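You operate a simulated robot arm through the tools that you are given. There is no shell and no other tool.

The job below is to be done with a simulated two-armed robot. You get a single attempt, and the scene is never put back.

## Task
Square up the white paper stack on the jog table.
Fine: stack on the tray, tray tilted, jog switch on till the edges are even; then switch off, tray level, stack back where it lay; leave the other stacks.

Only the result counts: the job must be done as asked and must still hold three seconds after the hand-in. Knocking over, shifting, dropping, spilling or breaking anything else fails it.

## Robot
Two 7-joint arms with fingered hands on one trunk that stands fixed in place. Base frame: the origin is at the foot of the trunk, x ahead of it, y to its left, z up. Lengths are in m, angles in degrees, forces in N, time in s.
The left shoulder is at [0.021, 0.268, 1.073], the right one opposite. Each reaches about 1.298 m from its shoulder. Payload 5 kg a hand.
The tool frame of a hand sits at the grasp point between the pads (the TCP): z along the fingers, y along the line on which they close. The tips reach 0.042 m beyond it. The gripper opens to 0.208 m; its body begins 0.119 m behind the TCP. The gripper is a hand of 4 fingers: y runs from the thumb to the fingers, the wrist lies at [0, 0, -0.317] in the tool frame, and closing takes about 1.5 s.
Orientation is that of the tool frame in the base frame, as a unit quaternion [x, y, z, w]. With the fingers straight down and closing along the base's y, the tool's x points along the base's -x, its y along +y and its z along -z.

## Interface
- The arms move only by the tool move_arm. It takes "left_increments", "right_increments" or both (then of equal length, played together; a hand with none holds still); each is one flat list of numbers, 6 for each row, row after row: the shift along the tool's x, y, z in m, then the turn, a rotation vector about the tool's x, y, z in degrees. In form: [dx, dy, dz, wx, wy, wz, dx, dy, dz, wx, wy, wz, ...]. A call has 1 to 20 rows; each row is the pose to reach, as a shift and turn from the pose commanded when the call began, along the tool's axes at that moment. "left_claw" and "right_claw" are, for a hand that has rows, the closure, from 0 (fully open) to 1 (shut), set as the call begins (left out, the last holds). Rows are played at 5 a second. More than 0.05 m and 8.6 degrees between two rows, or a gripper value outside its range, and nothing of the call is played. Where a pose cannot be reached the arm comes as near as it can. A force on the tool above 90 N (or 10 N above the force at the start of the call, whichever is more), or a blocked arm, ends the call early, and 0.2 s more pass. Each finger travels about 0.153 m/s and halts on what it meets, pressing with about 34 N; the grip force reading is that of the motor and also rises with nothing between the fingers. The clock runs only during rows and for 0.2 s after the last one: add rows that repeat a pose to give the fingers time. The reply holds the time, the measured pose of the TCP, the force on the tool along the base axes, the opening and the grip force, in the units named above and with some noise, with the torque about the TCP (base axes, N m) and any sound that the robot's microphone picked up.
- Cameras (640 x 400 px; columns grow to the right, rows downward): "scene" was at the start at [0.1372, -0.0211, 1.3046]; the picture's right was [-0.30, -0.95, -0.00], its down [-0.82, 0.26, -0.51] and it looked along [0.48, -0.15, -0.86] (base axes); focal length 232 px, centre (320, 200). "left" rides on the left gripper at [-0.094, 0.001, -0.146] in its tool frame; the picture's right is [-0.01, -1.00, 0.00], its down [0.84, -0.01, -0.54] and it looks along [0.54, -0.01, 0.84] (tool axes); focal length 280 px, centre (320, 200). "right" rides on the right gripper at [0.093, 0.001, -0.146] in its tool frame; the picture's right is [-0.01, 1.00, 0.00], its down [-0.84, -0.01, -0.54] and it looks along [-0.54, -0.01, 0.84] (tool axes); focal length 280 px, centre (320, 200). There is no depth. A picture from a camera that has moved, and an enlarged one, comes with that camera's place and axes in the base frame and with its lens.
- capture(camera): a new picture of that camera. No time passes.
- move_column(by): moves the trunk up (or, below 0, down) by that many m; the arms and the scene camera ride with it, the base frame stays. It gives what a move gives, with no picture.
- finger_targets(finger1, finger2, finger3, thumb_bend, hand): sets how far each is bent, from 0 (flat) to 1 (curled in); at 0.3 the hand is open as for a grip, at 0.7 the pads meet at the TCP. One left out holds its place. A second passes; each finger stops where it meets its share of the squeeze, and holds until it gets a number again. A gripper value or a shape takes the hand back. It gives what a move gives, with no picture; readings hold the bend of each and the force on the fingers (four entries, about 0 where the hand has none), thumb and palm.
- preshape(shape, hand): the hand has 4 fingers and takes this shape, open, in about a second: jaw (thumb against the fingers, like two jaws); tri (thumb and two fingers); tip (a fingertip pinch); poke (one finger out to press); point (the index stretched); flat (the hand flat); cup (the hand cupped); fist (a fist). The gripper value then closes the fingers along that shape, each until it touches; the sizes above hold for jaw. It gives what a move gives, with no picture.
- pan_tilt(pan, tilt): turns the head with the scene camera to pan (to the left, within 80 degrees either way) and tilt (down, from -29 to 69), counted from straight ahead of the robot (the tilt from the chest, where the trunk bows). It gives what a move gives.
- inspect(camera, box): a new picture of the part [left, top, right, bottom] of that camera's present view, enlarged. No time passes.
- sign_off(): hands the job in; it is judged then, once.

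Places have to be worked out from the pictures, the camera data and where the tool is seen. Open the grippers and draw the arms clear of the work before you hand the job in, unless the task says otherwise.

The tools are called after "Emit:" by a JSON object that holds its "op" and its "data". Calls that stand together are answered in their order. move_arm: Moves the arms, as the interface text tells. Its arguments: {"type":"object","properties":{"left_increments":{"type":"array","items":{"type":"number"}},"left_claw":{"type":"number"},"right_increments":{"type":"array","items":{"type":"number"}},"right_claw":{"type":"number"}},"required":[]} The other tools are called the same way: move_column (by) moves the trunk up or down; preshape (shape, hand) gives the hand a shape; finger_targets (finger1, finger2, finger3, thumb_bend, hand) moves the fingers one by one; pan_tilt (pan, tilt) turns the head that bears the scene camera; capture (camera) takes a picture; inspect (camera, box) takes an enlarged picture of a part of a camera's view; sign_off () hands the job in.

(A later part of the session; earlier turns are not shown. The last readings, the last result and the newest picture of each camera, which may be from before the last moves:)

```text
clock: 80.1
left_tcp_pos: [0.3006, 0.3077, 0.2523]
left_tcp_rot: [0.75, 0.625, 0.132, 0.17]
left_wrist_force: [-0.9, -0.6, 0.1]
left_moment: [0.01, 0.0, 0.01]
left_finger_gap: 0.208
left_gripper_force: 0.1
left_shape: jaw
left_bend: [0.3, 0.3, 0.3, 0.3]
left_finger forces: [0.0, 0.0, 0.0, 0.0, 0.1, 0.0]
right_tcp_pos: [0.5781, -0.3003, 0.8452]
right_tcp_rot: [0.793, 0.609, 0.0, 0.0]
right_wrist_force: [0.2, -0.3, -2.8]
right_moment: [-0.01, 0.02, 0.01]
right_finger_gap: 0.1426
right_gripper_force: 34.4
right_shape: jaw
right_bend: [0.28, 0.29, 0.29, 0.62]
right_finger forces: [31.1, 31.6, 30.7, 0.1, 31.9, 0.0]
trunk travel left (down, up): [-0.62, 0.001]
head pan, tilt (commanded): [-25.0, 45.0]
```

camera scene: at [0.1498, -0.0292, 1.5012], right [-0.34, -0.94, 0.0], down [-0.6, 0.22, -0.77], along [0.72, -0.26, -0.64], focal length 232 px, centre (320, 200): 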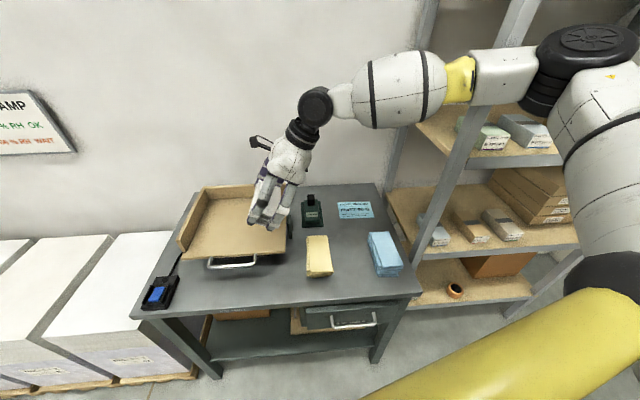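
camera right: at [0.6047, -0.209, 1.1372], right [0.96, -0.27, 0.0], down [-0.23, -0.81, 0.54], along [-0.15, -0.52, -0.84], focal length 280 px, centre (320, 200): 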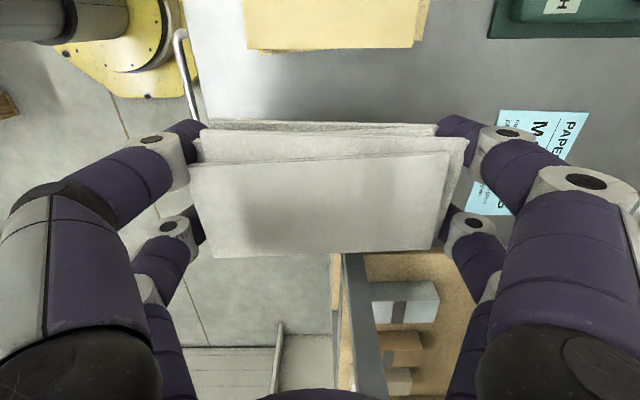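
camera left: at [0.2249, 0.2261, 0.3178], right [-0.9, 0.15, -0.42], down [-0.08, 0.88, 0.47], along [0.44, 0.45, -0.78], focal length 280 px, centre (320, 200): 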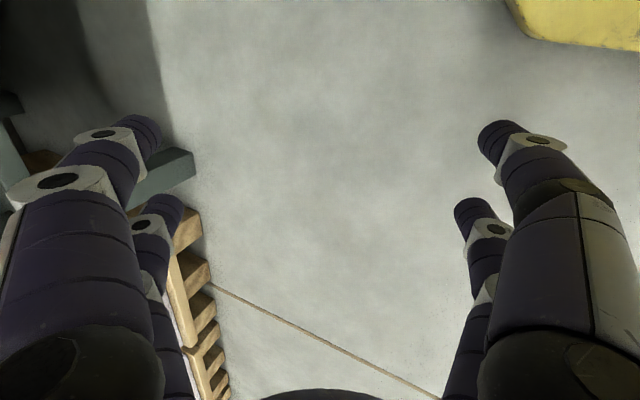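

The stack just touches the table (load is dropping). I open the fingers gently.

Emit:
{"op": "move_arm", "data": {"right_increments": [0, 0, 0.001, 0, 0, 0, 0, 0, 0.001, 0, 0, 0, 0, 0, 0.001, 0, 0, 0], "right_claw": 0.25}}

Emit:
{"op": "move_arm", "data": {"right_increments": [0, 0, 0, 0, 0, 0, 0, 0, 0, 0, 0, 0, 0, 0, -0.03, 0, 0, 0, 0, 0, -0.07, 0, 0, 0, 0, 0, -0.11, 0, 0, 0, 0, 0, -0.15, 0, 0, 0], "right_claw": 0.0}}

Emit:
{"op": "inspect", "data": {"camera": "right", "box": [215, 50, 415, 175]}}

Emit:
{"op": "inspect", "data": {"camera": "scene", "box": [290, 200, 410, 270]}}

```text
clock: 80.9
left_tcp_pos: [0.301, 0.3079, 0.2542]
left_tcp_rot: [0.75, 0.626, 0.132, 0.17]
left_wrist_force: [0.0, 0.1, 0.4]
left_moment: [-0.02, -0.03, 0.01]
left_finger_gap: 0.2077
left_gripper_force: 0.0
left_shape: jaw
left_bend: [0.3, 0.3, 0.3, 0.3]
left_finger forces: [0.0, 0.1, 0.1, 0.0, 0.1, 0.0]
right_tcp_pos: [0.5797, -0.3002, 0.8442]
right_tcp_rot: [0.793, 0.609, 0.0, 0.0]
right_wrist_force: [0.3, 0.6, 0.0]
right_moment: [0.02, -0.01, 0.01]
right_finger_gap: 0.1558
right_gripper_force: 0.2
right_shape: jaw
right_bend: [0.27, 0.27, 0.27, 0.54]
right_finger forces: [0.0, 0.1, 0.0, 0.1, 0.0, 0.0]
trunk travel left (down, up): [-0.62, 0.001]
head pan, tilt (commanded): [-25.0, 45.0]
```

```text
clock: 82.3
left_tcp_pos: [0.3004, 0.3077, 0.2538]
left_tcp_rot: [0.75, 0.625, 0.131, 0.17]
left_wrist_force: [0.2, -0.2, 0.1]
left_moment: [-0.02, -0.05, 0.03]
left_finger_gap: 0.208
left_gripper_force: 0.0
left_shape: jaw
left_bend: [0.3, 0.3, 0.3, 0.3]
left_finger forces: [0.0, 0.0, 0.0, 0.1, 0.1, 0.1]
right_tcp_pos: [0.5759, -0.3, 0.9953]
right_tcp_rot: [0.793, 0.609, 0.0, 0.0]
right_wrist_force: [-1.8, -0.4, 0.7]
right_moment: [-0.01, -0.14, 0.04]
right_finger_gap: 0.2078
right_gripper_force: 0.1
right_shape: jaw
right_bend: [0.3, 0.3, 0.3, 0.3]
right_finger forces: [0.0, 0.0, 0.0, 0.0, 0.0, 0.1]
trunk travel left (down, up): [-0.62, 0.001]
head pan, tilt (commanded): [-25.0, 45.0]
```

```text
3.20 times, centred on (315, 112) of right
camera zoom: at [0.6032, -0.2107, 1.1419], right [0.96, -0.27, 0.0], down [-0.23, -0.81, 0.54], along [-0.15, -0.52, -0.84], focal length 897 px, centre (336, 480)
```

zoom: 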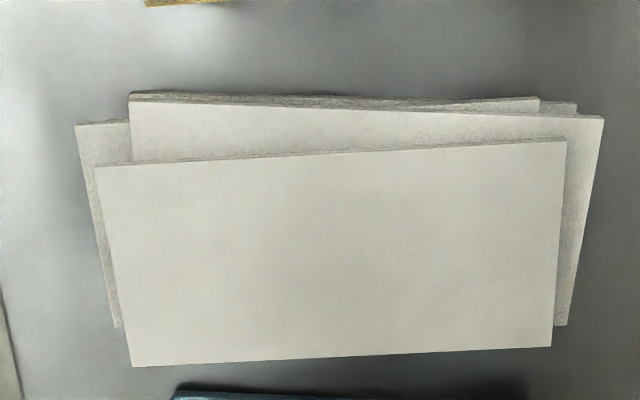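

```text
5.33 times, centred on (350, 235) of scene
camera zoom: at [0.1429, -0.0343, 1.494], right [-0.42, -0.91, 0.0], down [-0.64, 0.3, -0.71], along [0.64, -0.3, -0.71], focal length 1236 px, centre (160, 13)
```

zoom: 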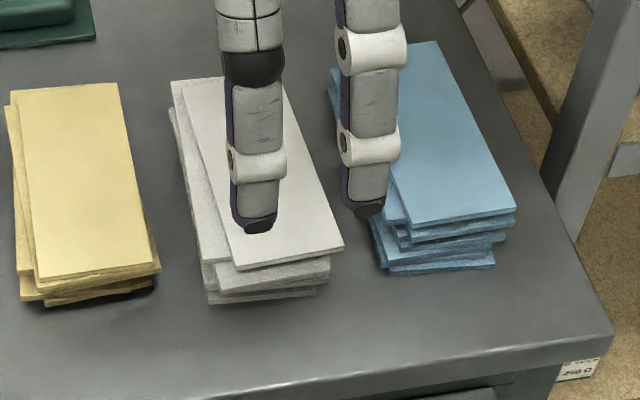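

The stack sits back in place, near its original pose. I lean the hand 18° to the left and come down again over it.

Emit:
{"op": "move_arm", "data": {"right_increments": [-0.0025, -0.001, 0.02, 0, 6, 0, -0.005, -0.001, 0.05, 0, 12, 0, -0.0075, -0.001, 0.08, 0, 18, 0, -0.0075, -0.001, 0.11, 0, 18, 0, -0.0075, -0.001, 0.125, 0, 18, 0, -0.0075, -0.001, 0.125, 0, 18, 0]}}

Emit:
{"op": "capture", "data": {"camera": "right"}}

Emit:
{"op": "inspect", "data": {"camera": "scene", "box": [290, 200, 410, 270]}}

```text
clock: 83.7
left_tcp_pos: [0.3012, 0.3063, 0.2545]
left_tcp_rot: [0.749, 0.626, 0.132, 0.171]
left_wrist_force: [0.2, 0.4, -0.1]
left_moment: [0.02, 0.0, -0.01]
left_finger_gap: 0.2076
left_gripper_force: 0.0
left_shape: jaw
left_bend: [0.3, 0.3, 0.3, 0.3]
left_finger forces: [0.0, 0.0, 0.0, 0.0, 0.0, 0.0]
right_tcp_pos: [0.5756, -0.3079, 0.8698]
right_tcp_rot: [0.783, 0.602, 0.125, -0.096]
right_wrist_force: [-0.5, -0.4, 0.1]
right_moment: [0.07, -0.05, 0.01]
right_finger_gap: 0.2078
right_gripper_force: 0.0
right_shape: jaw
right_bend: [0.3, 0.3, 0.3, 0.3]
right_finger forces: [0.0, 0.0, 0.1, 0.1, 0.0, 0.1]
trunk travel left (down, up): [-0.62, 0.001]
head pan, tilt (commanded): [-25.0, 45.0]
```

```text
taken
camera right: at [0.5887, -0.2674, 1.0378], right [0.96, -0.27, 0.0], down [-0.26, -0.93, 0.25], along [-0.07, -0.24, -0.97], focal length 280 px, centre (320, 200)
```

right: 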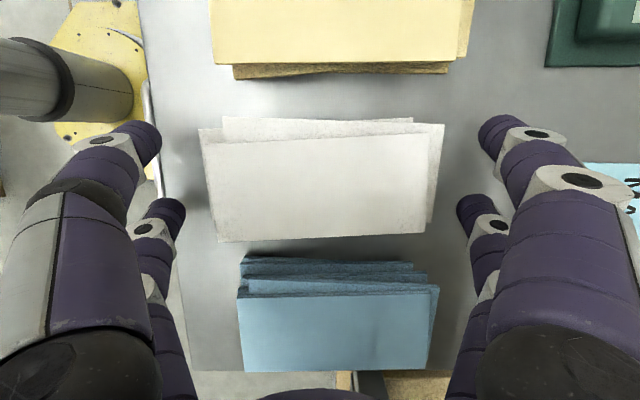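

```text
5.33 times, centred on (350, 235) of scene
camera zoom: at [0.1434, -0.0354, 1.4939], right [-0.42, -0.91, 0.0], down [-0.64, 0.3, -0.71], along [0.64, -0.3, -0.71], focal length 1236 px, centre (160, 13)
```

zoom: 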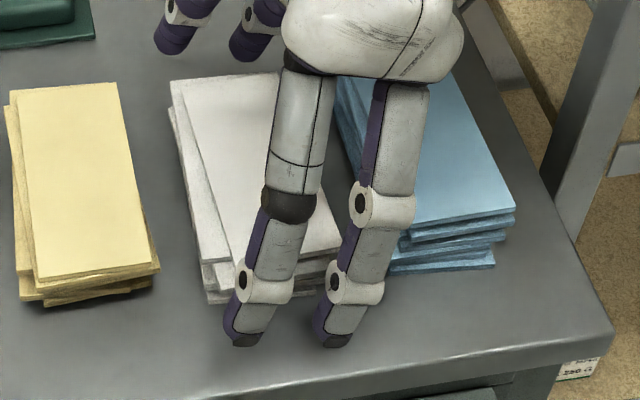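

Before closing I want a clear look at the layer edges at the front of the stack.

Emit:
{"op": "inspect", "data": {"camera": "scene", "box": [318, 225, 362, 262]}}

Emit:
{"op": "inspect", "data": {"camera": "right", "box": [180, 100, 460, 260]}}

```text
10.81 times, centred on (340, 244) of scene
camera zoom: at [0.1434, -0.0354, 1.4939], right [-0.42, -0.91, 0.0], down [-0.64, 0.3, -0.71], along [0.64, -0.3, -0.71], focal length 2504 px, centre (104, -270)
```

zoom: 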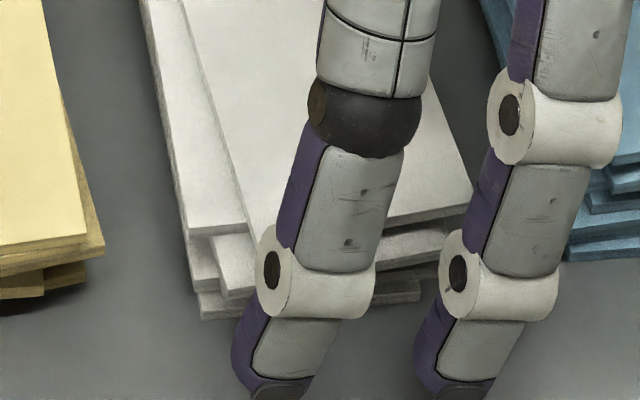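

```text
2.29 times, centred on (320, 180) of right
camera zoom: at [0.5887, -0.2674, 1.0378], right [0.96, -0.27, 0.0], down [-0.26, -0.93, 0.25], along [-0.07, -0.24, -0.97], focal length 641 px, centre (320, 246)
```

zoom: 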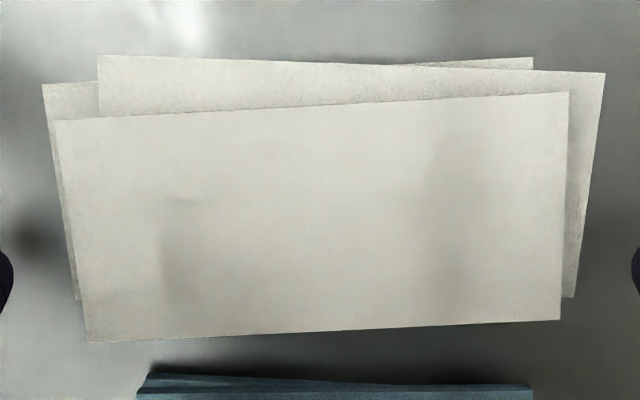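

Measured in the tool frame, the stack is turned about 2° counter-clockwise relative to the hand. I correct for that and go down the last 18 mm.

Emit:
{"op": "move_arm", "data": {"right_increments": [-0.0028, 0, 0.0087, 0.62, 0, -1.9, -0.0052, 0, 0.016, 0.62, 0, -1.9, -0.0052, 0, 0.016, 0.62, 0, -1.9], "right_claw": 0.1}}

Emit:
{"op": "move_arm", "data": {"right_increments": [-0.0005, 0, 0.0015, 0, 0, 0, -0.0005, 0, 0.0015, 0, 0, 0, -0.0005, 0, 0.0015, 0, 0, 0], "right_claw": 0.22}}

Emit:
{"op": "capture", "data": {"camera": "right"}}

```text
clock: 84.5
left_tcp_pos: [0.3016, 0.3072, 0.2538]
left_tcp_rot: [0.75, 0.626, 0.132, 0.17]
left_wrist_force: [0.0, 0.4, 0.0]
left_moment: [0.01, 0.01, -0.02]
left_finger_gap: 0.2079
left_gripper_force: 0.1
left_shape: jaw
left_bend: [0.3, 0.3, 0.3, 0.3]
left_finger forces: [0.0, 0.0, 0.0, 0.0, 0.1, 0.1]
right_tcp_pos: [0.5739, -0.3081, 0.8541]
right_tcp_rot: [0.772, 0.616, 0.122, -0.098]
right_wrist_force: [0.4, -0.2, -0.2]
right_moment: [0.02, 0.0, 0.01]
right_finger_gap: 0.1873
right_gripper_force: 0.1
right_shape: jaw
right_bend: [0.26, 0.26, 0.26, 0.36]
right_finger forces: [0.0, 0.0, 0.0, 0.1, 0.0, 0.0]
trunk travel left (down, up): [-0.62, 0.001]
head pan, tilt (commanded): [-25.0, 45.0]
```

```text
clock: 85.3
left_tcp_pos: [0.301, 0.307, 0.2535]
left_tcp_rot: [0.749, 0.626, 0.131, 0.17]
left_wrist_force: [0.6, 0.4, -0.5]
left_moment: [0.03, -0.03, 0.01]
left_finger_gap: 0.208
left_gripper_force: 0.0
left_shape: jaw
left_bend: [0.3, 0.3, 0.3, 0.3]
left_finger forces: [0.0, 0.0, 0.0, 0.0, 0.1, 0.0]
right_tcp_pos: [0.5752, -0.3071, 0.8513]
right_tcp_rot: [0.772, 0.616, 0.122, -0.097]
right_wrist_force: [-0.8, -1.5, 11.4]
right_moment: [-0.37, 0.2, 0.04]
right_finger_gap: 0.162
right_gripper_force: 0.1
right_shape: jaw
right_bend: [0.26, 0.25, 0.25, 0.5]
right_finger forces: [0.1, 5.3, 6.7, 0.0, 0.0, 0.1]
trunk travel left (down, up): [-0.62, 0.001]
head pan, tilt (commanded): [-25.0, 45.0]
```

```text
taken
camera right: at [0.5868, -0.2661, 1.0198], right [0.97, -0.24, 0.0], down [-0.23, -0.94, 0.25], along [-0.06, -0.24, -0.97], focal length 280 px, centre (320, 200)
```

right: 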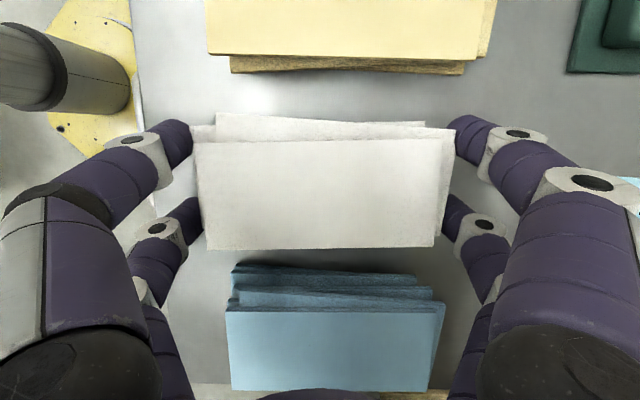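

The lower fingertips touch the table lightly. I rise 2.5 mm and continue closing.

Emit:
{"op": "move_arm", "data": {"right_increments": [0.0008, 0, -0.0024, 0, 0, 0, 0.0008, 0, -0.0024, 0, 0, 0], "right_claw": 0.22}}

Emit:
{"op": "move_arm", "data": {"right_increments": [0, 0, 0, 0, 0, 0, 0, 0, 0, 0, 0, 0, 0, 0, 0, 0, 0, 0], "right_claw": 0.28}}

Emit:
{"op": "move_arm", "data": {"right_increments": [0, 0, 0, 0, 0, 0, 0, 0, 0, 0, 0, 0, 0, 0, 0, 0, 0, 0], "right_claw": 0.31}}

Emit:
{"op": "capture", "data": {"camera": "right"}}

```text
clock: 85.9
left_tcp_pos: [0.3008, 0.3067, 0.2525]
left_tcp_rot: [0.75, 0.626, 0.132, 0.171]
left_wrist_force: [-0.7, -0.6, 0.4]
left_moment: [0.01, -0.01, -0.01]
left_finger_gap: 0.2078
left_gripper_force: 0.0
left_shape: jaw
left_bend: [0.3, 0.3, 0.3, 0.3]
left_finger forces: [0.1, 0.1, 0.0, 0.0, 0.1, 0.0]
right_tcp_pos: [0.5747, -0.3073, 0.8529]
right_tcp_rot: [0.772, 0.616, 0.122, -0.097]
right_wrist_force: [-0.2, -0.4, -0.2]
right_moment: [0.0, 0.02, -0.02]
right_finger_gap: 0.1621
right_gripper_force: 0.0
right_shape: jaw
right_bend: [0.26, 0.26, 0.26, 0.5]
right_finger forces: [0.0, 0.1, 0.1, 0.1, 0.0, 0.0]
trunk travel left (down, up): [-0.62, 0.001]
head pan, tilt (commanded): [-25.0, 45.0]
```

```text
clock: 86.7
left_tcp_pos: [0.3006, 0.3063, 0.2535]
left_tcp_rot: [0.75, 0.626, 0.131, 0.17]
left_wrist_force: [-0.2, -0.5, 0.3]
left_moment: [-0.02, 0.0, 0.0]
left_finger_gap: 0.2083
left_gripper_force: 0.1
left_shape: jaw
left_bend: [0.3, 0.3, 0.3, 0.3]
left_finger forces: [0.0, 0.0, 0.0, 0.0, 0.0, 0.1]
right_tcp_pos: [0.575, -0.307, 0.8535]
right_tcp_rot: [0.772, 0.616, 0.122, -0.098]
right_wrist_force: [2.2, -0.2, -1.2]
right_moment: [0.0, 0.01, -0.02]
right_finger_gap: 0.1508
right_gripper_force: 0.1
right_shape: jaw
right_bend: [0.26, 0.27, 0.27, 0.57]
right_finger forces: [1.1, 0.0, 0.1, 0.0, 0.0, 0.0]
trunk travel left (down, up): [-0.62, 0.001]
head pan, tilt (commanded): [-25.0, 45.0]
```

```text
clock: 87.5
left_tcp_pos: [0.3014, 0.3074, 0.2541]
left_tcp_rot: [0.75, 0.626, 0.13, 0.169]
left_wrist_force: [0.4, 0.3, 0.0]
left_moment: [0.02, 0.0, 0.01]
left_finger_gap: 0.208
left_gripper_force: 0.0
left_shape: jaw
left_bend: [0.3, 0.3, 0.3, 0.3]
left_finger forces: [0.0, 0.0, 0.0, 0.0, 0.0, 0.0]
right_tcp_pos: [0.5757, -0.3075, 0.8542]
right_tcp_rot: [0.773, 0.616, 0.122, -0.097]
right_wrist_force: [-1.3, -0.3, -2.5]
right_moment: [-0.01, 0.02, -0.02]
right_finger_gap: 0.1428
right_gripper_force: 34.2
right_shape: jaw
right_bend: [0.28, 0.29, 0.29, 0.63]
right_finger forces: [30.6, 30.5, 30.3, 0.1, 31.0, 0.1]
trunk travel left (down, up): [-0.62, 0.001]
head pan, tilt (commanded): [-25.0, 45.0]
```

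```text
taken
camera right: at [0.587, -0.2661, 1.0215], right [0.97, -0.24, -0.01], down [-0.23, -0.94, 0.25], along [-0.06, -0.24, -0.97], focal length 280 px, centre (320, 200)
```

right: 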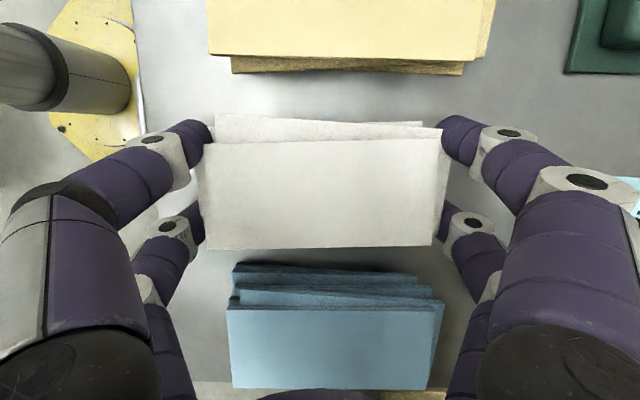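

A balanced lean grasp with 30 N on every digit. I lift straight up.

Emit:
{"op": "move_arm", "data": {"right_increments": [0.0031, 0, -0.0095, 0, 0, 0, 0.0077, 0, -0.0238, 0, 0, 0, 0.0155, 0, -0.0476, 0, 0, 0, 0.0247, 0, -0.0761, 0, 0, 0, 0.034, 0, -0.1046, 0, 0, 0, 0.0433, 0, -0.1331, 0, 0, 0, 0.0556, 0, -0.1712, 0, 0, 0, 0.0556, 0, -0.1712, 0, 0, 0]}}

Emit:
{"op": "capture", "data": {"camera": "right"}}

Emit:
{"op": "capture", "data": {"camera": "scene"}}

```text
clock: 89.3
left_tcp_pos: [0.3008, 0.3061, 0.2536]
left_tcp_rot: [0.75, 0.626, 0.132, 0.169]
left_wrist_force: [0.9, 0.6, 0.0]
left_moment: [0.03, -0.02, -0.01]
left_finger_gap: 0.2077
left_gripper_force: 0.0
left_shape: jaw
left_bend: [0.3, 0.3, 0.3, 0.3]
left_finger forces: [0.0, 0.0, 0.1, 0.0, 0.1, 0.0]
right_tcp_pos: [0.576, -0.3071, 1.0346]
right_tcp_rot: [0.773, 0.615, 0.122, -0.098]
right_wrist_force: [0.1, 0.2, -5.7]
right_moment: [-0.01, 0.0, 0.0]
right_finger_gap: 0.1428
right_gripper_force: 34.1
right_shape: jaw
right_bend: [0.28, 0.29, 0.29, 0.63]
right_finger forces: [30.8, 30.7, 30.4, 0.0, 31.0, 0.0]
trunk travel left (down, up): [-0.62, 0.001]
head pan, tilt (commanded): [-25.0, 45.0]
```

```text
taken
camera right: at [0.5878, -0.2666, 1.2015], right [0.97, -0.24, -0.01], down [-0.23, -0.94, 0.25], along [-0.06, -0.24, -0.97], focal length 280 px, centre (320, 200)
```

right: 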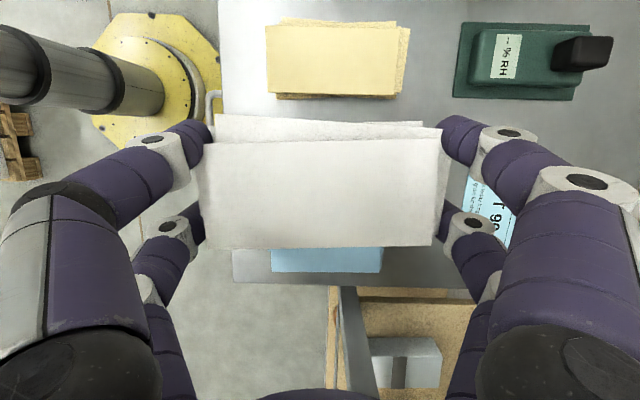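

```text
taken
camera scene: at [0.1438, -0.0351, 1.4937], right [-0.42, -0.91, 0.0], down [-0.64, 0.3, -0.71], along [0.64, -0.3, -0.71], focal length 232 px, centre (320, 200)
```

scene: 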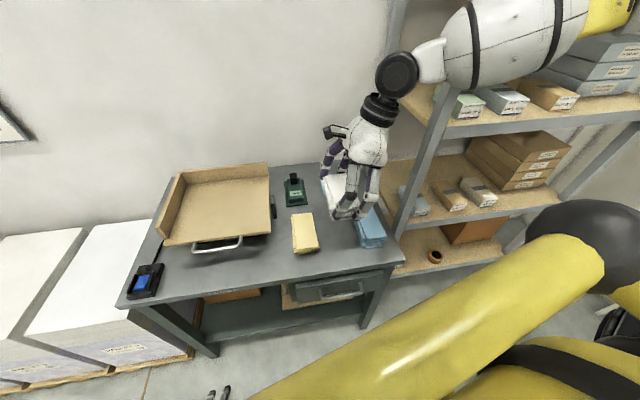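

Held firmly. I now carry it over the tray while increasing the lean to 34°.

Emit:
{"op": "move_arm", "data": {"right_increments": [0.0271, 0.011, 0.0077, -0.06, 1.6, 0.19, 0.0541, 0.022, 0.0155, -0.12, 3.2, 0.38, 0.0812, 0.033, 0.0232, -0.18, 4.8, 0.57, 0.1082, 0.044, 0.031, -0.24, 6.4, 0.76, 0.1353, 0.055, 0.0387, -0.3, 8, 0.95, 0.1624, 0.066, 0.0464, -0.36, 9.6, 1.14, 0.1894, 0.077, 0.0542, -0.42, 11.2, 1.33, 0.2165, 0.088, 0.0619, -0.48, 12.8, 1.52, 0.2435, 0.099, 0.0697, -0.54, 14.4, 1.71, 0.2706, 0.11, 0.0774, -0.6, 16, 1.9, 0.2706, 0.11, 0.0774, -0.6, 16, 1.9]}}

Emit:
{"op": "capture", "data": {"camera": "right"}}

Emit:
{"op": "pan_tilt", "data": {"pan": 0, "tilt": 45}}

Emit:
{"op": "inspect", "data": {"camera": "scene", "box": [220, 110, 440, 240]}}

```text
clock: 91.7
left_tcp_pos: [0.3018, 0.3074, 0.254]
left_tcp_rot: [0.75, 0.625, 0.132, 0.17]
left_wrist_force: [0.2, -0.3, -0.5]
left_moment: [0.01, -0.02, 0.0]
left_finger_gap: 0.2078
left_gripper_force: 0.0
left_shape: jaw
left_bend: [0.3, 0.3, 0.3, 0.3]
left_finger forces: [0.0, 0.1, 0.0, 0.0, 0.0, 0.1]
right_tcp_pos: [0.7456, -0.0598, 1.0431]
right_tcp_rot: [0.759, 0.582, 0.231, -0.181]
right_wrist_force: [-0.1, 0.5, -2.7]
right_moment: [-0.07, 0.06, 0.01]
right_finger_gap: 0.1424
right_gripper_force: 34.0
right_shape: jaw
right_bend: [0.28, 0.29, 0.29, 0.63]
right_finger forces: [30.9, 30.7, 30.3, 0.1, 30.9, 0.1]
trunk travel left (down, up): [-0.62, 0.001]
head pan, tilt (commanded): [-25.0, 45.0]
```

```text
taken
camera right: at [0.7477, -0.0651, 1.2174], right [0.96, -0.27, -0.01], down [-0.27, -0.96, -0.03], along [0.0, 0.03, -1.0], focal length 280 px, centre (320, 200)
```

right: 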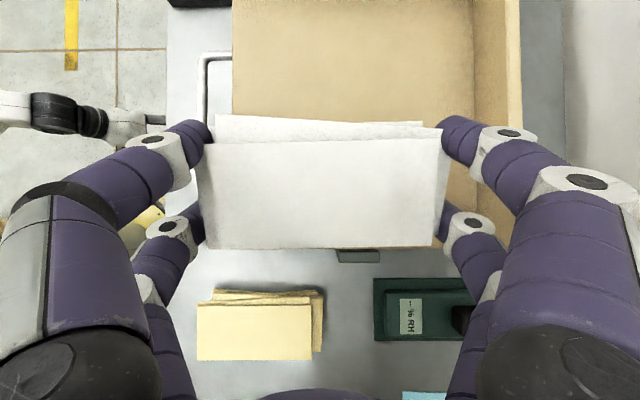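

```text
clock: 92.6
left_tcp_pos: [0.3009, 0.3076, 0.253]
left_tcp_rot: [0.749, 0.626, 0.131, 0.17]
left_wrist_force: [0.9, 0.2, 0.4]
left_moment: [-0.01, -0.01, 0.0]
left_finger_gap: 0.2077
left_gripper_force: 0.1
left_shape: jaw
left_bend: [0.3, 0.3, 0.3, 0.3]
left_finger forces: [0.0, 0.0, 0.0, 0.0, 0.0, 0.0]
right_tcp_pos: [0.7465, -0.0594, 1.0429]
right_tcp_rot: [0.758, 0.582, 0.232, -0.18]
right_wrist_force: [0.6, -0.7, -4.3]
right_moment: [-0.02, -0.01, -0.01]
right_finger_gap: 0.1422
right_gripper_force: 34.4
right_shape: jaw
right_bend: [0.28, 0.29, 0.29, 0.63]
right_finger forces: [30.8, 30.7, 30.3, 0.1, 31.0, 0.0]
trunk travel left (down, up): [-0.62, 0.001]
head pan, tilt (commanded): [0.0, 45.0]
```

```text
2.91 times, centred on (330, 175) of scene
camera zoom: at [0.1514, -0.0006, 1.4938], right [0.0, -1.0, 0.0], down [-0.71, 0.0, -0.71], along [0.71, 0.0, -0.71], focal length 674 px, centre (291, 273)
```

zoom: 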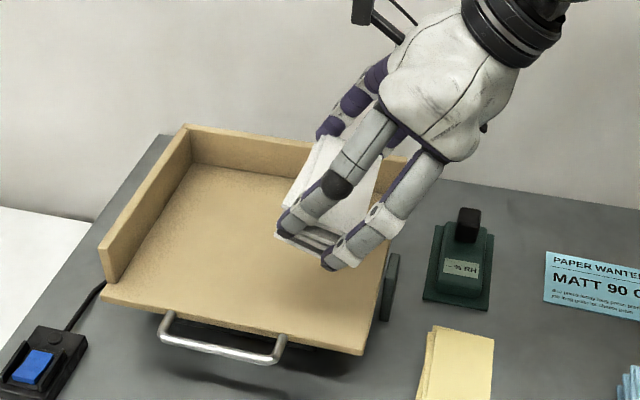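

The stack is over the tray at L = 0.135, I = 0.736 with no reach problem. I lower it with the trunk, which keeps the arm's shape, down to just above the tray floor.

Emit:
{"op": "move_column", "data": {"by": -0.095}}

Emit:
{"op": "capture", "data": {"camera": "right"}}

Emit:
{"op": "inspect", "data": {"camera": "scene", "box": [220, 80, 440, 220]}}

```text
clock: 93.9
left_tcp_pos: [0.3019, 0.3065, 0.1591]
left_tcp_rot: [0.75, 0.626, 0.132, 0.17]
left_wrist_force: [-0.3, 0.2, -0.3]
left_moment: [-0.02, 0.04, 0.04]
left_finger_gap: 0.208
left_gripper_force: 0.0
left_shape: jaw
left_bend: [0.3, 0.3, 0.3, 0.3]
left_finger forces: [0.0, 0.1, 0.0, 0.0, 0.0, 0.0]
right_tcp_pos: [0.7469, -0.0583, 0.9496]
right_tcp_rot: [0.758, 0.582, 0.231, -0.181]
right_wrist_force: [0.0, -0.4, -1.7]
right_moment: [-0.13, -0.09, -0.03]
right_finger_gap: 0.1425
right_gripper_force: 33.7
right_shape: jaw
right_bend: [0.28, 0.29, 0.29, 0.63]
right_finger forces: [31.0, 31.9, 31.1, 0.0, 31.6, 0.1]
trunk travel left (down, up): [-0.525, 0.096]
head pan, tilt (commanded): [0.0, 45.0]
```

```text
taken
camera right: at [0.7475, -0.0639, 1.1231], right [0.96, -0.27, -0.01], down [-0.27, -0.96, -0.03], along [-0.01, 0.03, -1.0], focal length 280 px, centre (320, 200)
```

right: 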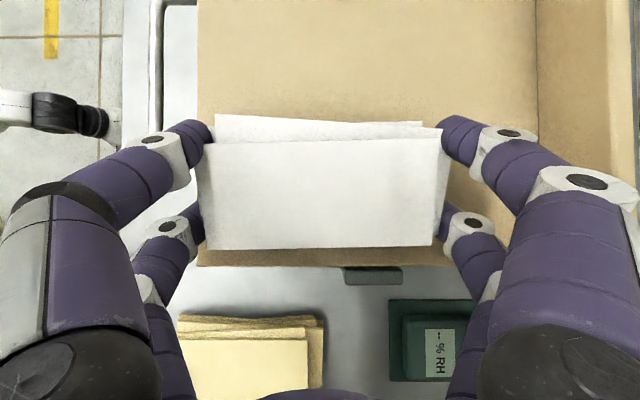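

```text
2.86 times, centred on (330, 150) of scene
camera zoom: at [0.1532, -0.0004, 1.3988], right [0.0, -1.0, 0.0], down [-0.71, 0.0, -0.71], along [0.71, 0.0, -0.71], focal length 662 px, centre (291, 343)
```

zoom: 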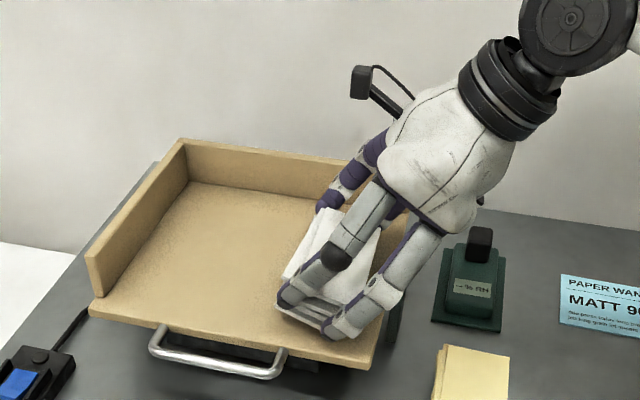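

Just above the tray floor. I lower the last centimetres with the arm and watch the force.

Emit:
{"op": "move_arm", "data": {"right_increments": [-0.0028, 0, 0.0041, 0, 0, 0, -0.0045, 0, 0.0066, 0, 0, 0, -0.0045, 0, 0.0066, 0, 0, 0]}}

```text
clock: 94.7
left_tcp_pos: [0.3014, 0.3065, 0.1598]
left_tcp_rot: [0.749, 0.626, 0.132, 0.17]
left_wrist_force: [-0.3, -0.4, 0.1]
left_moment: [0.03, -0.02, 0.0]
left_finger_gap: 0.2078
left_gripper_force: 0.1
left_shape: jaw
left_bend: [0.3, 0.3, 0.3, 0.3]
left_finger forces: [0.0, 0.1, 0.0, 0.0, 0.0, 0.1]
right_tcp_pos: [0.746, -0.0575, 0.9454]
right_tcp_rot: [0.757, 0.582, 0.236, -0.181]
right_wrist_force: [3.4, 4.9, 39.3]
right_moment: [-0.8, -1.34, 0.29]
right_finger_gap: 0.1415
right_gripper_force: 34.6
right_shape: jaw
right_bend: [0.28, 0.28, 0.28, 0.63]
right_finger forces: [32.0, 34.3, 32.9, 0.1, 31.4, 0.0]
trunk travel left (down, up): [-0.525, 0.096]
head pan, tilt (commanded): [0.0, 45.0]
```

The stack already presses on the tray (39 N), so the tray floor is higher than I judged (about 0.888). I back off 7 mm.

Emit:
{"op": "move_arm", "data": {"right_increments": [0.0039, 0, -0.0058, 0, 0, 0, 0.0039, 0, -0.0058, 0, 0, 0]}}

Emit:
{"op": "inspect", "data": {"camera": "scene", "box": [220, 80, 440, 220]}}

Emit:
{"op": "capture", "data": {"camera": "right"}}

```text
clock: 95.3
left_tcp_pos: [0.3018, 0.306, 0.1591]
left_tcp_rot: [0.75, 0.626, 0.131, 0.17]
left_wrist_force: [-0.8, 0.0, -0.3]
left_moment: [0.0, -0.02, -0.02]
left_finger_gap: 0.2081
left_gripper_force: 0.2
left_shape: jaw
left_bend: [0.3, 0.3, 0.3, 0.3]
left_finger forces: [0.0, 0.0, 0.0, 0.0, 0.1, 0.0]
right_tcp_pos: [0.7447, -0.0584, 0.9476]
right_tcp_rot: [0.759, 0.581, 0.231, -0.179]
right_wrist_force: [5.0, 6.8, 16.6]
right_moment: [-0.34, -1.45, 0.53]
right_finger_gap: 0.1415
right_gripper_force: 33.6
right_shape: jaw
right_bend: [0.28, 0.28, 0.29, 0.63]
right_finger forces: [32.5, 35.0, 33.2, 0.0, 31.5, 0.0]
trunk travel left (down, up): [-0.525, 0.096]
head pan, tilt (commanded): [0.0, 45.0]
```

```text
2.86 times, centred on (330, 150) of scene
camera zoom: at [0.1522, 0.0001, 1.3986], right [0.0, -1.0, 0.0], down [-0.71, 0.0, -0.71], along [0.71, 0.0, -0.71], focal length 662 px, centre (291, 343)
```

zoom: 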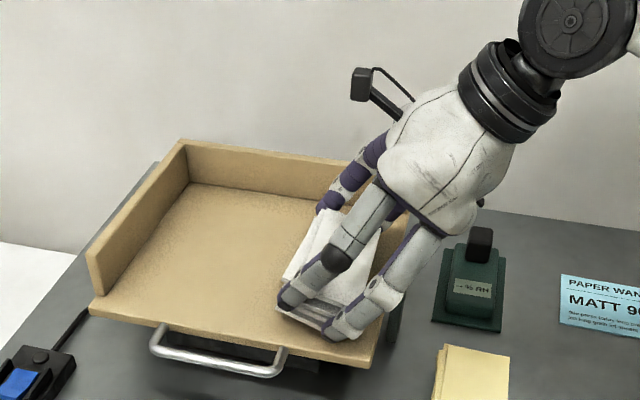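

```text
taken
camera right: at [0.7468, -0.0637, 1.1213], right [0.96, -0.27, -0.01], down [-0.27, -0.96, -0.02], along [-0.01, 0.03, -1.0], focal length 280 px, centre (320, 200)
```

right: 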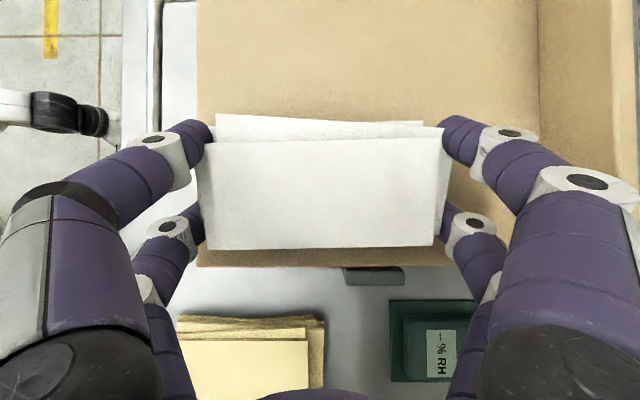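

Still 17 N of contact; I rise another 3 mm until only light touch remains.

Emit:
{"op": "move_arm", "data": {"right_increments": [0.0017, 0, -0.0025, 0, 0, 0, 0.0017, 0, -0.0025, 0, 0, 0]}}

```text
clock: 95.9
left_tcp_pos: [0.3005, 0.3061, 0.1593]
left_tcp_rot: [0.749, 0.626, 0.132, 0.17]
left_wrist_force: [-0.6, -0.7, -0.7]
left_moment: [0.03, -0.01, 0.01]
left_finger_gap: 0.2077
left_gripper_force: 0.0
left_shape: jaw
left_bend: [0.3, 0.3, 0.3, 0.3]
left_finger forces: [0.0, 0.0, 0.0, 0.1, 0.0, 0.0]
right_tcp_pos: [0.7458, -0.061, 0.9485]
right_tcp_rot: [0.759, 0.582, 0.228, -0.181]
right_wrist_force: [-1.5, 0.2, -2.3]
right_moment: [-0.11, -0.06, 0.01]
right_finger_gap: 0.1417
right_gripper_force: 34.0
right_shape: jaw
right_bend: [0.28, 0.28, 0.29, 0.63]
right_finger forces: [32.4, 34.3, 35.0, 0.0, 32.2, 0.0]
trunk travel left (down, up): [-0.525, 0.096]
head pan, tilt (commanded): [0.0, 45.0]
```

Light touch only. I open the fingers to let the stack settle onto the tray.

Emit:
{"op": "move_arm", "data": {"right_increments": [0, 0, 0, 0, 0, 0, 0, 0, 0, 0, 0, 0, 0, 0, 0, 0, 0, 0], "right_claw": 0.22}}

Emit:
{"op": "capture", "data": {"camera": "right"}}

Emit:
{"op": "inspect", "data": {"camera": "scene", "box": [220, 80, 440, 220]}}

```text
clock: 96.7
left_tcp_pos: [0.3018, 0.3073, 0.1584]
left_tcp_rot: [0.751, 0.625, 0.131, 0.169]
left_wrist_force: [0.4, -1.1, -1.0]
left_moment: [0.02, 0.0, 0.02]
left_finger_gap: 0.2079
left_gripper_force: 0.0
left_shape: jaw
left_bend: [0.3, 0.3, 0.3, 0.3]
left_finger forces: [0.1, 0.0, 0.1, 0.0, 0.1, 0.0]
right_tcp_pos: [0.7475, -0.0589, 0.9516]
right_tcp_rot: [0.759, 0.582, 0.231, -0.18]
right_wrist_force: [-1.3, 0.0, 0.4]
right_moment: [-0.03, -0.04, -0.01]
right_finger_gap: 0.1619
right_gripper_force: 0.0
right_shape: jaw
right_bend: [0.26, 0.26, 0.26, 0.5]
right_finger forces: [0.0, 0.0, 0.1, 0.1, 0.0, 0.1]
trunk travel left (down, up): [-0.525, 0.096]
head pan, tilt (commanded): [0.0, 45.0]
```

```text
taken
camera right: at [0.7477, -0.0646, 1.1251], right [0.96, -0.27, -0.01], down [-0.27, -0.96, -0.03], along [-0.01, 0.03, -1.0], focal length 280 px, centre (320, 200)
```

right: 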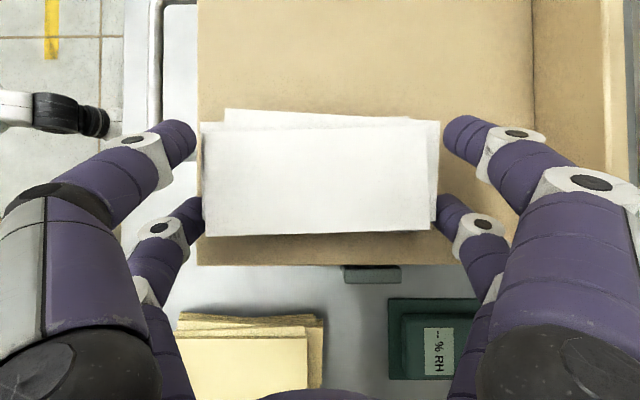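

```text
2.86 times, centred on (330, 150) of scene
camera zoom: at [0.1528, -0.0004, 1.3986], right [0.0, -1.0, 0.0], down [-0.71, 0.0, -0.71], along [0.71, 0.0, -0.71], focal length 662 px, centre (291, 343)
```

zoom: 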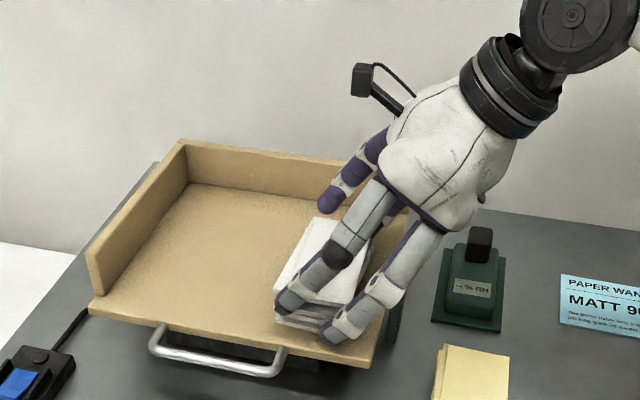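

The stack now lies flat on the tray. I open fully and lift the hand away with the trunk.

Emit:
{"op": "move_arm", "data": {"right_increments": [0, 0, 0, 0, 0, 0, 0, 0, 0, 0, 0, 0, 0, 0, 0, 0, 0, 0], "right_claw": 0.0}}

Emit:
{"op": "move_column", "data": {"by": 0.095}}

Emit:
{"op": "capture", "data": {"camera": "right"}}

Emit:
{"op": "inspect", "data": {"camera": "right", "box": [180, 80, 460, 280]}}

```text
clock: 97.5
left_tcp_pos: [0.3006, 0.3069, 0.1585]
left_tcp_rot: [0.75, 0.625, 0.132, 0.17]
left_wrist_force: [0.2, 0.1, -0.1]
left_moment: [0.0, -0.03, 0.01]
left_finger_gap: 0.2076
left_gripper_force: 0.0
left_shape: jaw
left_bend: [0.3, 0.3, 0.3, 0.3]
left_finger forces: [0.0, 0.0, 0.0, 0.1, 0.0, 0.0]
right_tcp_pos: [0.748, -0.0578, 0.9517]
right_tcp_rot: [0.759, 0.581, 0.232, -0.18]
right_wrist_force: [0.2, -0.3, 0.1]
right_moment: [0.02, -0.03, 0.02]
right_finger_gap: 0.2079
right_gripper_force: 0.0
right_shape: jaw
right_bend: [0.3, 0.3, 0.3, 0.3]
right_finger forces: [0.1, 0.1, 0.0, 0.0, 0.1, 0.0]
trunk travel left (down, up): [-0.525, 0.096]
head pan, tilt (commanded): [0.0, 45.0]
```

```text
clock: 98.8
left_tcp_pos: [0.3008, 0.3064, 0.2526]
left_tcp_rot: [0.75, 0.626, 0.131, 0.17]
left_wrist_force: [0.4, -0.2, -0.2]
left_moment: [-0.02, 0.02, 0.01]
left_finger_gap: 0.2078
left_gripper_force: 0.1
left_shape: jaw
left_bend: [0.3, 0.3, 0.3, 0.3]
left_finger forces: [0.1, 0.1, 0.1, 0.0, 0.0, 0.0]
right_tcp_pos: [0.7453, -0.0598, 1.0455]
right_tcp_rot: [0.759, 0.582, 0.23, -0.18]
right_wrist_force: [-0.9, 0.0, -0.7]
right_moment: [0.01, 0.04, 0.02]
right_finger_gap: 0.2079
right_gripper_force: 0.1
right_shape: jaw
right_bend: [0.3, 0.3, 0.3, 0.3]
right_finger forces: [0.0, 0.0, 0.0, 0.0, 0.0, 0.0]
trunk travel left (down, up): [-0.62, 0.001]
head pan, tilt (commanded): [0.0, 45.0]
```

```text
taken
camera right: at [0.7471, -0.0646, 1.2189], right [0.96, -0.27, -0.01], down [-0.27, -0.96, -0.03], along [-0.01, 0.03, -1.0], focal length 280 px, centre (320, 200)
```

right: 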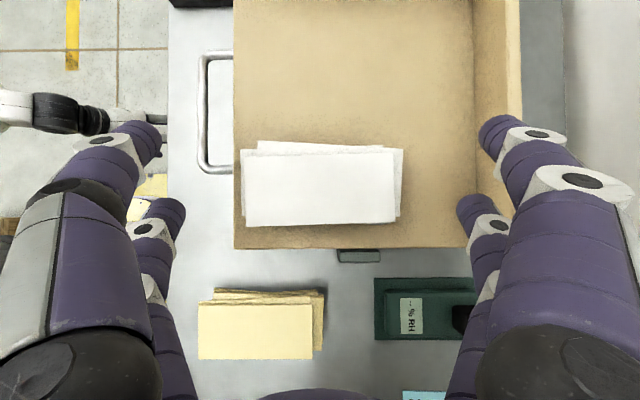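

```text
2.00 times, centred on (320, 180) of right
camera zoom: at [0.7471, -0.0646, 1.2189], right [0.96, -0.27, -0.01], down [-0.27, -0.96, -0.03], along [-0.01, 0.03, -1.0], focal length 561 px, centre (320, 240)
```

zoom: 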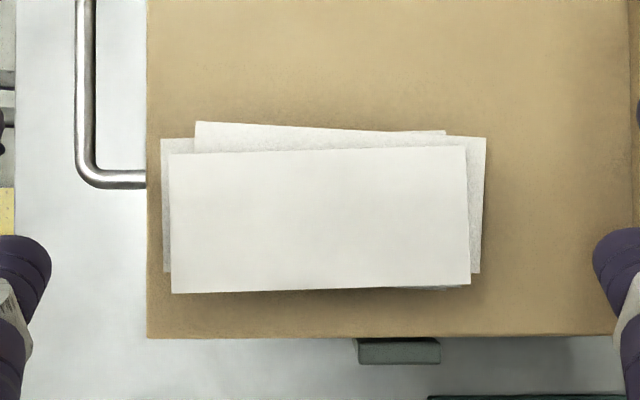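

The straight-down view shows the stack resting on the tray at L 0.113–0.181, I 0.66–0.81. I move the right hand 15 cm to the right so the tray can tilt, keeping its camera as an overhead view.

Emit:
{"op": "move_arm", "data": {"right_increments": [-0.0311, 0, -0.021, 0, 0, 0, -0.0622, 0, -0.042, 0, 0, 0, -0.0933, 0, -0.0629, 0, 0, 0, -0.1244, 0, -0.0839, 0, 0, 0, -0.1244, 0, -0.0839, 0, 0, 0]}}

Emit:
{"op": "capture", "data": {"camera": "right"}}

Emit:
{"op": "pan_tilt", "data": {"pan": 15, "tilt": 50}}

Emit:
{"op": "capture", "data": {"camera": "scene"}}

Emit:
{"op": "capture", "data": {"camera": "left"}}

```text
clock: 100.2
left_tcp_pos: [0.2983, 0.3111, 0.251]
left_tcp_rot: [0.746, 0.631, 0.127, 0.171]
left_wrist_force: [-0.9, 0.5, -1.9]
left_moment: [-0.05, -0.18, 0.02]
left_finger_gap: 0.208
left_gripper_force: 0.0
left_shape: jaw
left_bend: [0.3, 0.3, 0.3, 0.3]
left_finger forces: [0.0, 0.0, 0.1, 0.1, 0.1, 0.0]
right_tcp_pos: [0.7022, -0.1752, 1.0356]
right_tcp_rot: [0.751, 0.598, 0.214, -0.183]
right_wrist_force: [1.3, -1.5, -0.3]
right_moment: [0.18, 0.19, 0.1]
right_finger_gap: 0.208
right_gripper_force: 0.0
right_shape: jaw
right_bend: [0.3, 0.3, 0.3, 0.3]
right_finger forces: [0.0, 0.0, 0.0, 0.0, 0.0, 0.0]
trunk travel left (down, up): [-0.62, 0.001]
head pan, tilt (commanded): [0.0, 45.0]
stopped in row 5 (right hand): the arm was blocked; the commanded pose is now the measured one
```

```text
taken
camera right: at [0.7071, -0.1773, 1.2098], right [0.97, -0.23, -0.03], down [-0.23, -0.97, 0.0], along [-0.03, 0.01, -1.0], focal length 280 px, centre (320, 200)
```

right: 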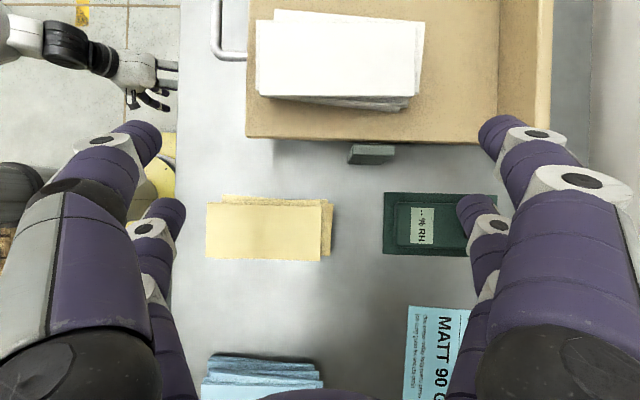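

```text
clock: 100.9
left_tcp_pos: [0.2986, 0.3109, 0.2491]
left_tcp_rot: [0.746, 0.631, 0.128, 0.171]
left_wrist_force: [0.0, 0.5, 0.1]
left_moment: [-0.03, 0.01, 0.0]
left_finger_gap: 0.2078
left_gripper_force: 0.0
left_shape: jaw
left_bend: [0.3, 0.3, 0.3, 0.3]
left_finger forces: [0.1, 0.1, 0.1, 0.1, 0.1, 0.0]
right_tcp_pos: [0.7036, -0.1753, 1.0362]
right_tcp_rot: [0.751, 0.597, 0.214, -0.182]
right_wrist_force: [-0.6, 0.0, -0.4]
right_moment: [0.0, -0.01, 0.02]
right_finger_gap: 0.2082
right_gripper_force: 0.1
right_shape: jaw
right_bend: [0.3, 0.3, 0.3, 0.3]
right_finger forces: [0.0, 0.0, 0.1, 0.0, 0.1, 0.0]
trunk travel left (down, up): [-0.62, 0.001]
head pan, tilt (commanded): [15.0, 50.0]
```

```text
taken
camera scene: at [0.1498, 0.0332, 1.4858], right [0.27, -0.96, 0.01], down [-0.74, -0.21, -0.64], along [0.62, 0.17, -0.77], focal length 232 px, centre (320, 200)
```

scene: 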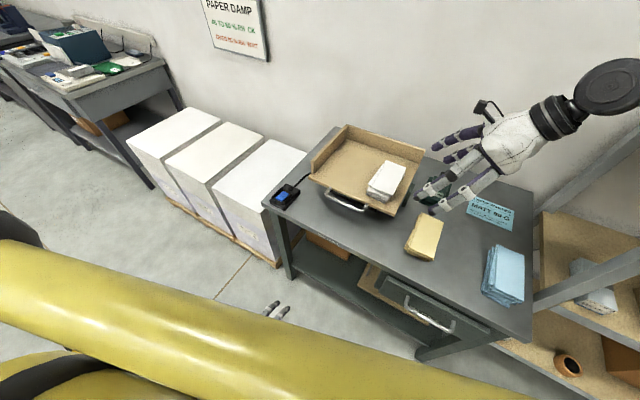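

```text
taken
camera left: at [0.2235, 0.2313, 0.385], right [-0.9, 0.13, -0.42], down [-0.09, 0.88, 0.46], along [0.43, 0.45, -0.78], focal length 280 px, centre (320, 200)
```

left: 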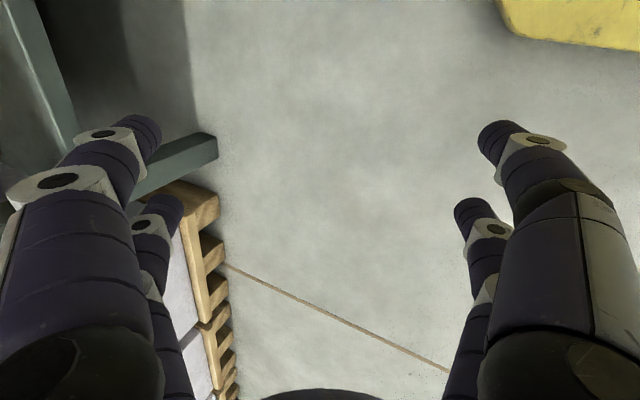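

The right arm was blocked by something — probably the elbow near the shelf. I look there before moving again.

Emit:
{"op": "pan_tilt", "data": {"pan": -45, "tilt": 20}}

Emit:
{"op": "capture", "data": {"camera": "scene"}}

Emit:
{"op": "inspect", "data": {"camera": "scene", "box": [300, 60, 520, 220]}}

```text
clock: 102.2
left_tcp_pos: [0.2993, 0.312, 0.2488]
left_tcp_rot: [0.746, 0.631, 0.128, 0.172]
left_wrist_force: [-0.5, -0.6, -0.2]
left_moment: [0.01, 0.0, -0.02]
left_finger_gap: 0.2081
left_gripper_force: 0.0
left_shape: jaw
left_bend: [0.3, 0.3, 0.3, 0.3]
left_finger forces: [0.0, 0.1, 0.1, 0.1, 0.0, 0.1]
right_tcp_pos: [0.7032, -0.1754, 1.0367]
right_tcp_rot: [0.751, 0.597, 0.215, -0.182]
right_wrist_force: [-0.2, 0.1, -0.2]
right_moment: [0.02, 0.0, 0.01]
right_finger_gap: 0.2079
right_gripper_force: 0.0
right_shape: jaw
right_bend: [0.3, 0.3, 0.3, 0.3]
right_finger forces: [0.0, 0.1, 0.0, 0.0, 0.0, 0.0]
trunk travel left (down, up): [-0.62, 0.001]
head pan, tilt (commanded): [-45.0, 20.0]
```

```text
taken
camera scene: at [0.1425, -0.0523, 1.5322], right [-0.7, -0.72, 0.01], down [-0.25, 0.23, -0.94], along [0.67, -0.66, -0.34], focal length 232 px, centre (320, 200)
```

scene: 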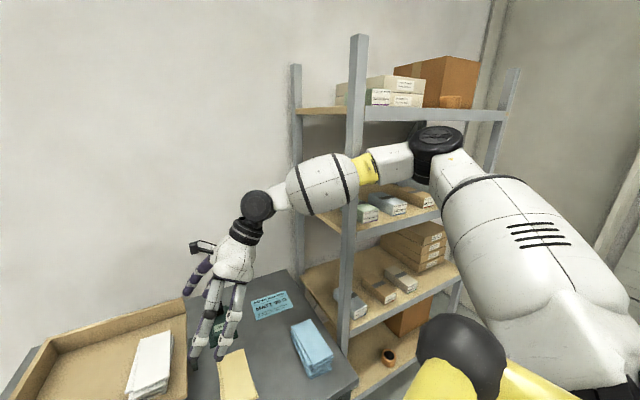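

```text
2.50 times, centred on (410, 140) of scene
camera zoom: at [0.1425, -0.0523, 1.5322], right [-0.7, -0.72, 0.01], down [-0.25, 0.23, -0.94], along [0.67, -0.66, -0.34], focal length 579 px, centre (95, 350)
```

zoom: 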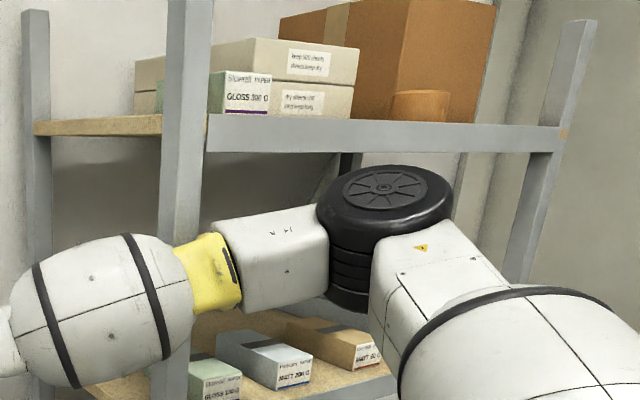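

The forearm has come up against the shelf's front post. I back away to the left at once, to take the pressure off.

Emit:
{"op": "move_arm", "data": {"right_increments": [0.0168, 0, 0.0108, 0, 0, 0, 0.0336, 0, 0.0217, 0, 0, 0, 0.0336, 0, 0.0217, 0, 0, 0]}}

Emit:
{"op": "capture", "data": {"camera": "scene"}}

```text
clock: 103.0
left_tcp_pos: [0.3014, 0.3063, 0.2543]
left_tcp_rot: [0.75, 0.625, 0.132, 0.17]
left_wrist_force: [0.6, -0.2, 0.4]
left_moment: [0.05, -0.02, 0.01]
left_finger_gap: 0.2079
left_gripper_force: 0.0
left_shape: jaw
left_bend: [0.3, 0.3, 0.3, 0.3]
left_finger forces: [0.0, 0.1, 0.0, 0.0, 0.2, 0.0]
right_tcp_pos: [0.7098, -0.1605, 1.0428]
right_tcp_rot: [0.757, 0.586, 0.225, -0.182]
right_wrist_force: [-0.7, -0.6, -0.2]
right_moment: [0.11, -0.04, 0.0]
right_finger_gap: 0.208
right_gripper_force: 0.1
right_shape: jaw
right_bend: [0.3, 0.3, 0.3, 0.3]
right_finger forces: [0.0, 0.0, 0.0, 0.0, 0.0, 0.0]
trunk travel left (down, up): [-0.62, 0.001]
head pan, tilt (commanded): [-45.0, 20.0]
```

```text
taken
camera scene: at [0.1351, -0.0676, 1.5327], right [-0.71, -0.71, 0.0], down [-0.24, 0.24, -0.94], along [0.66, -0.67, -0.34], focal length 232 px, centre (320, 200)
```

scene: 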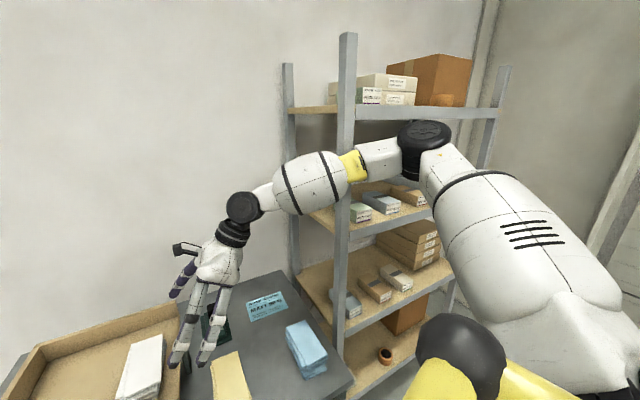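

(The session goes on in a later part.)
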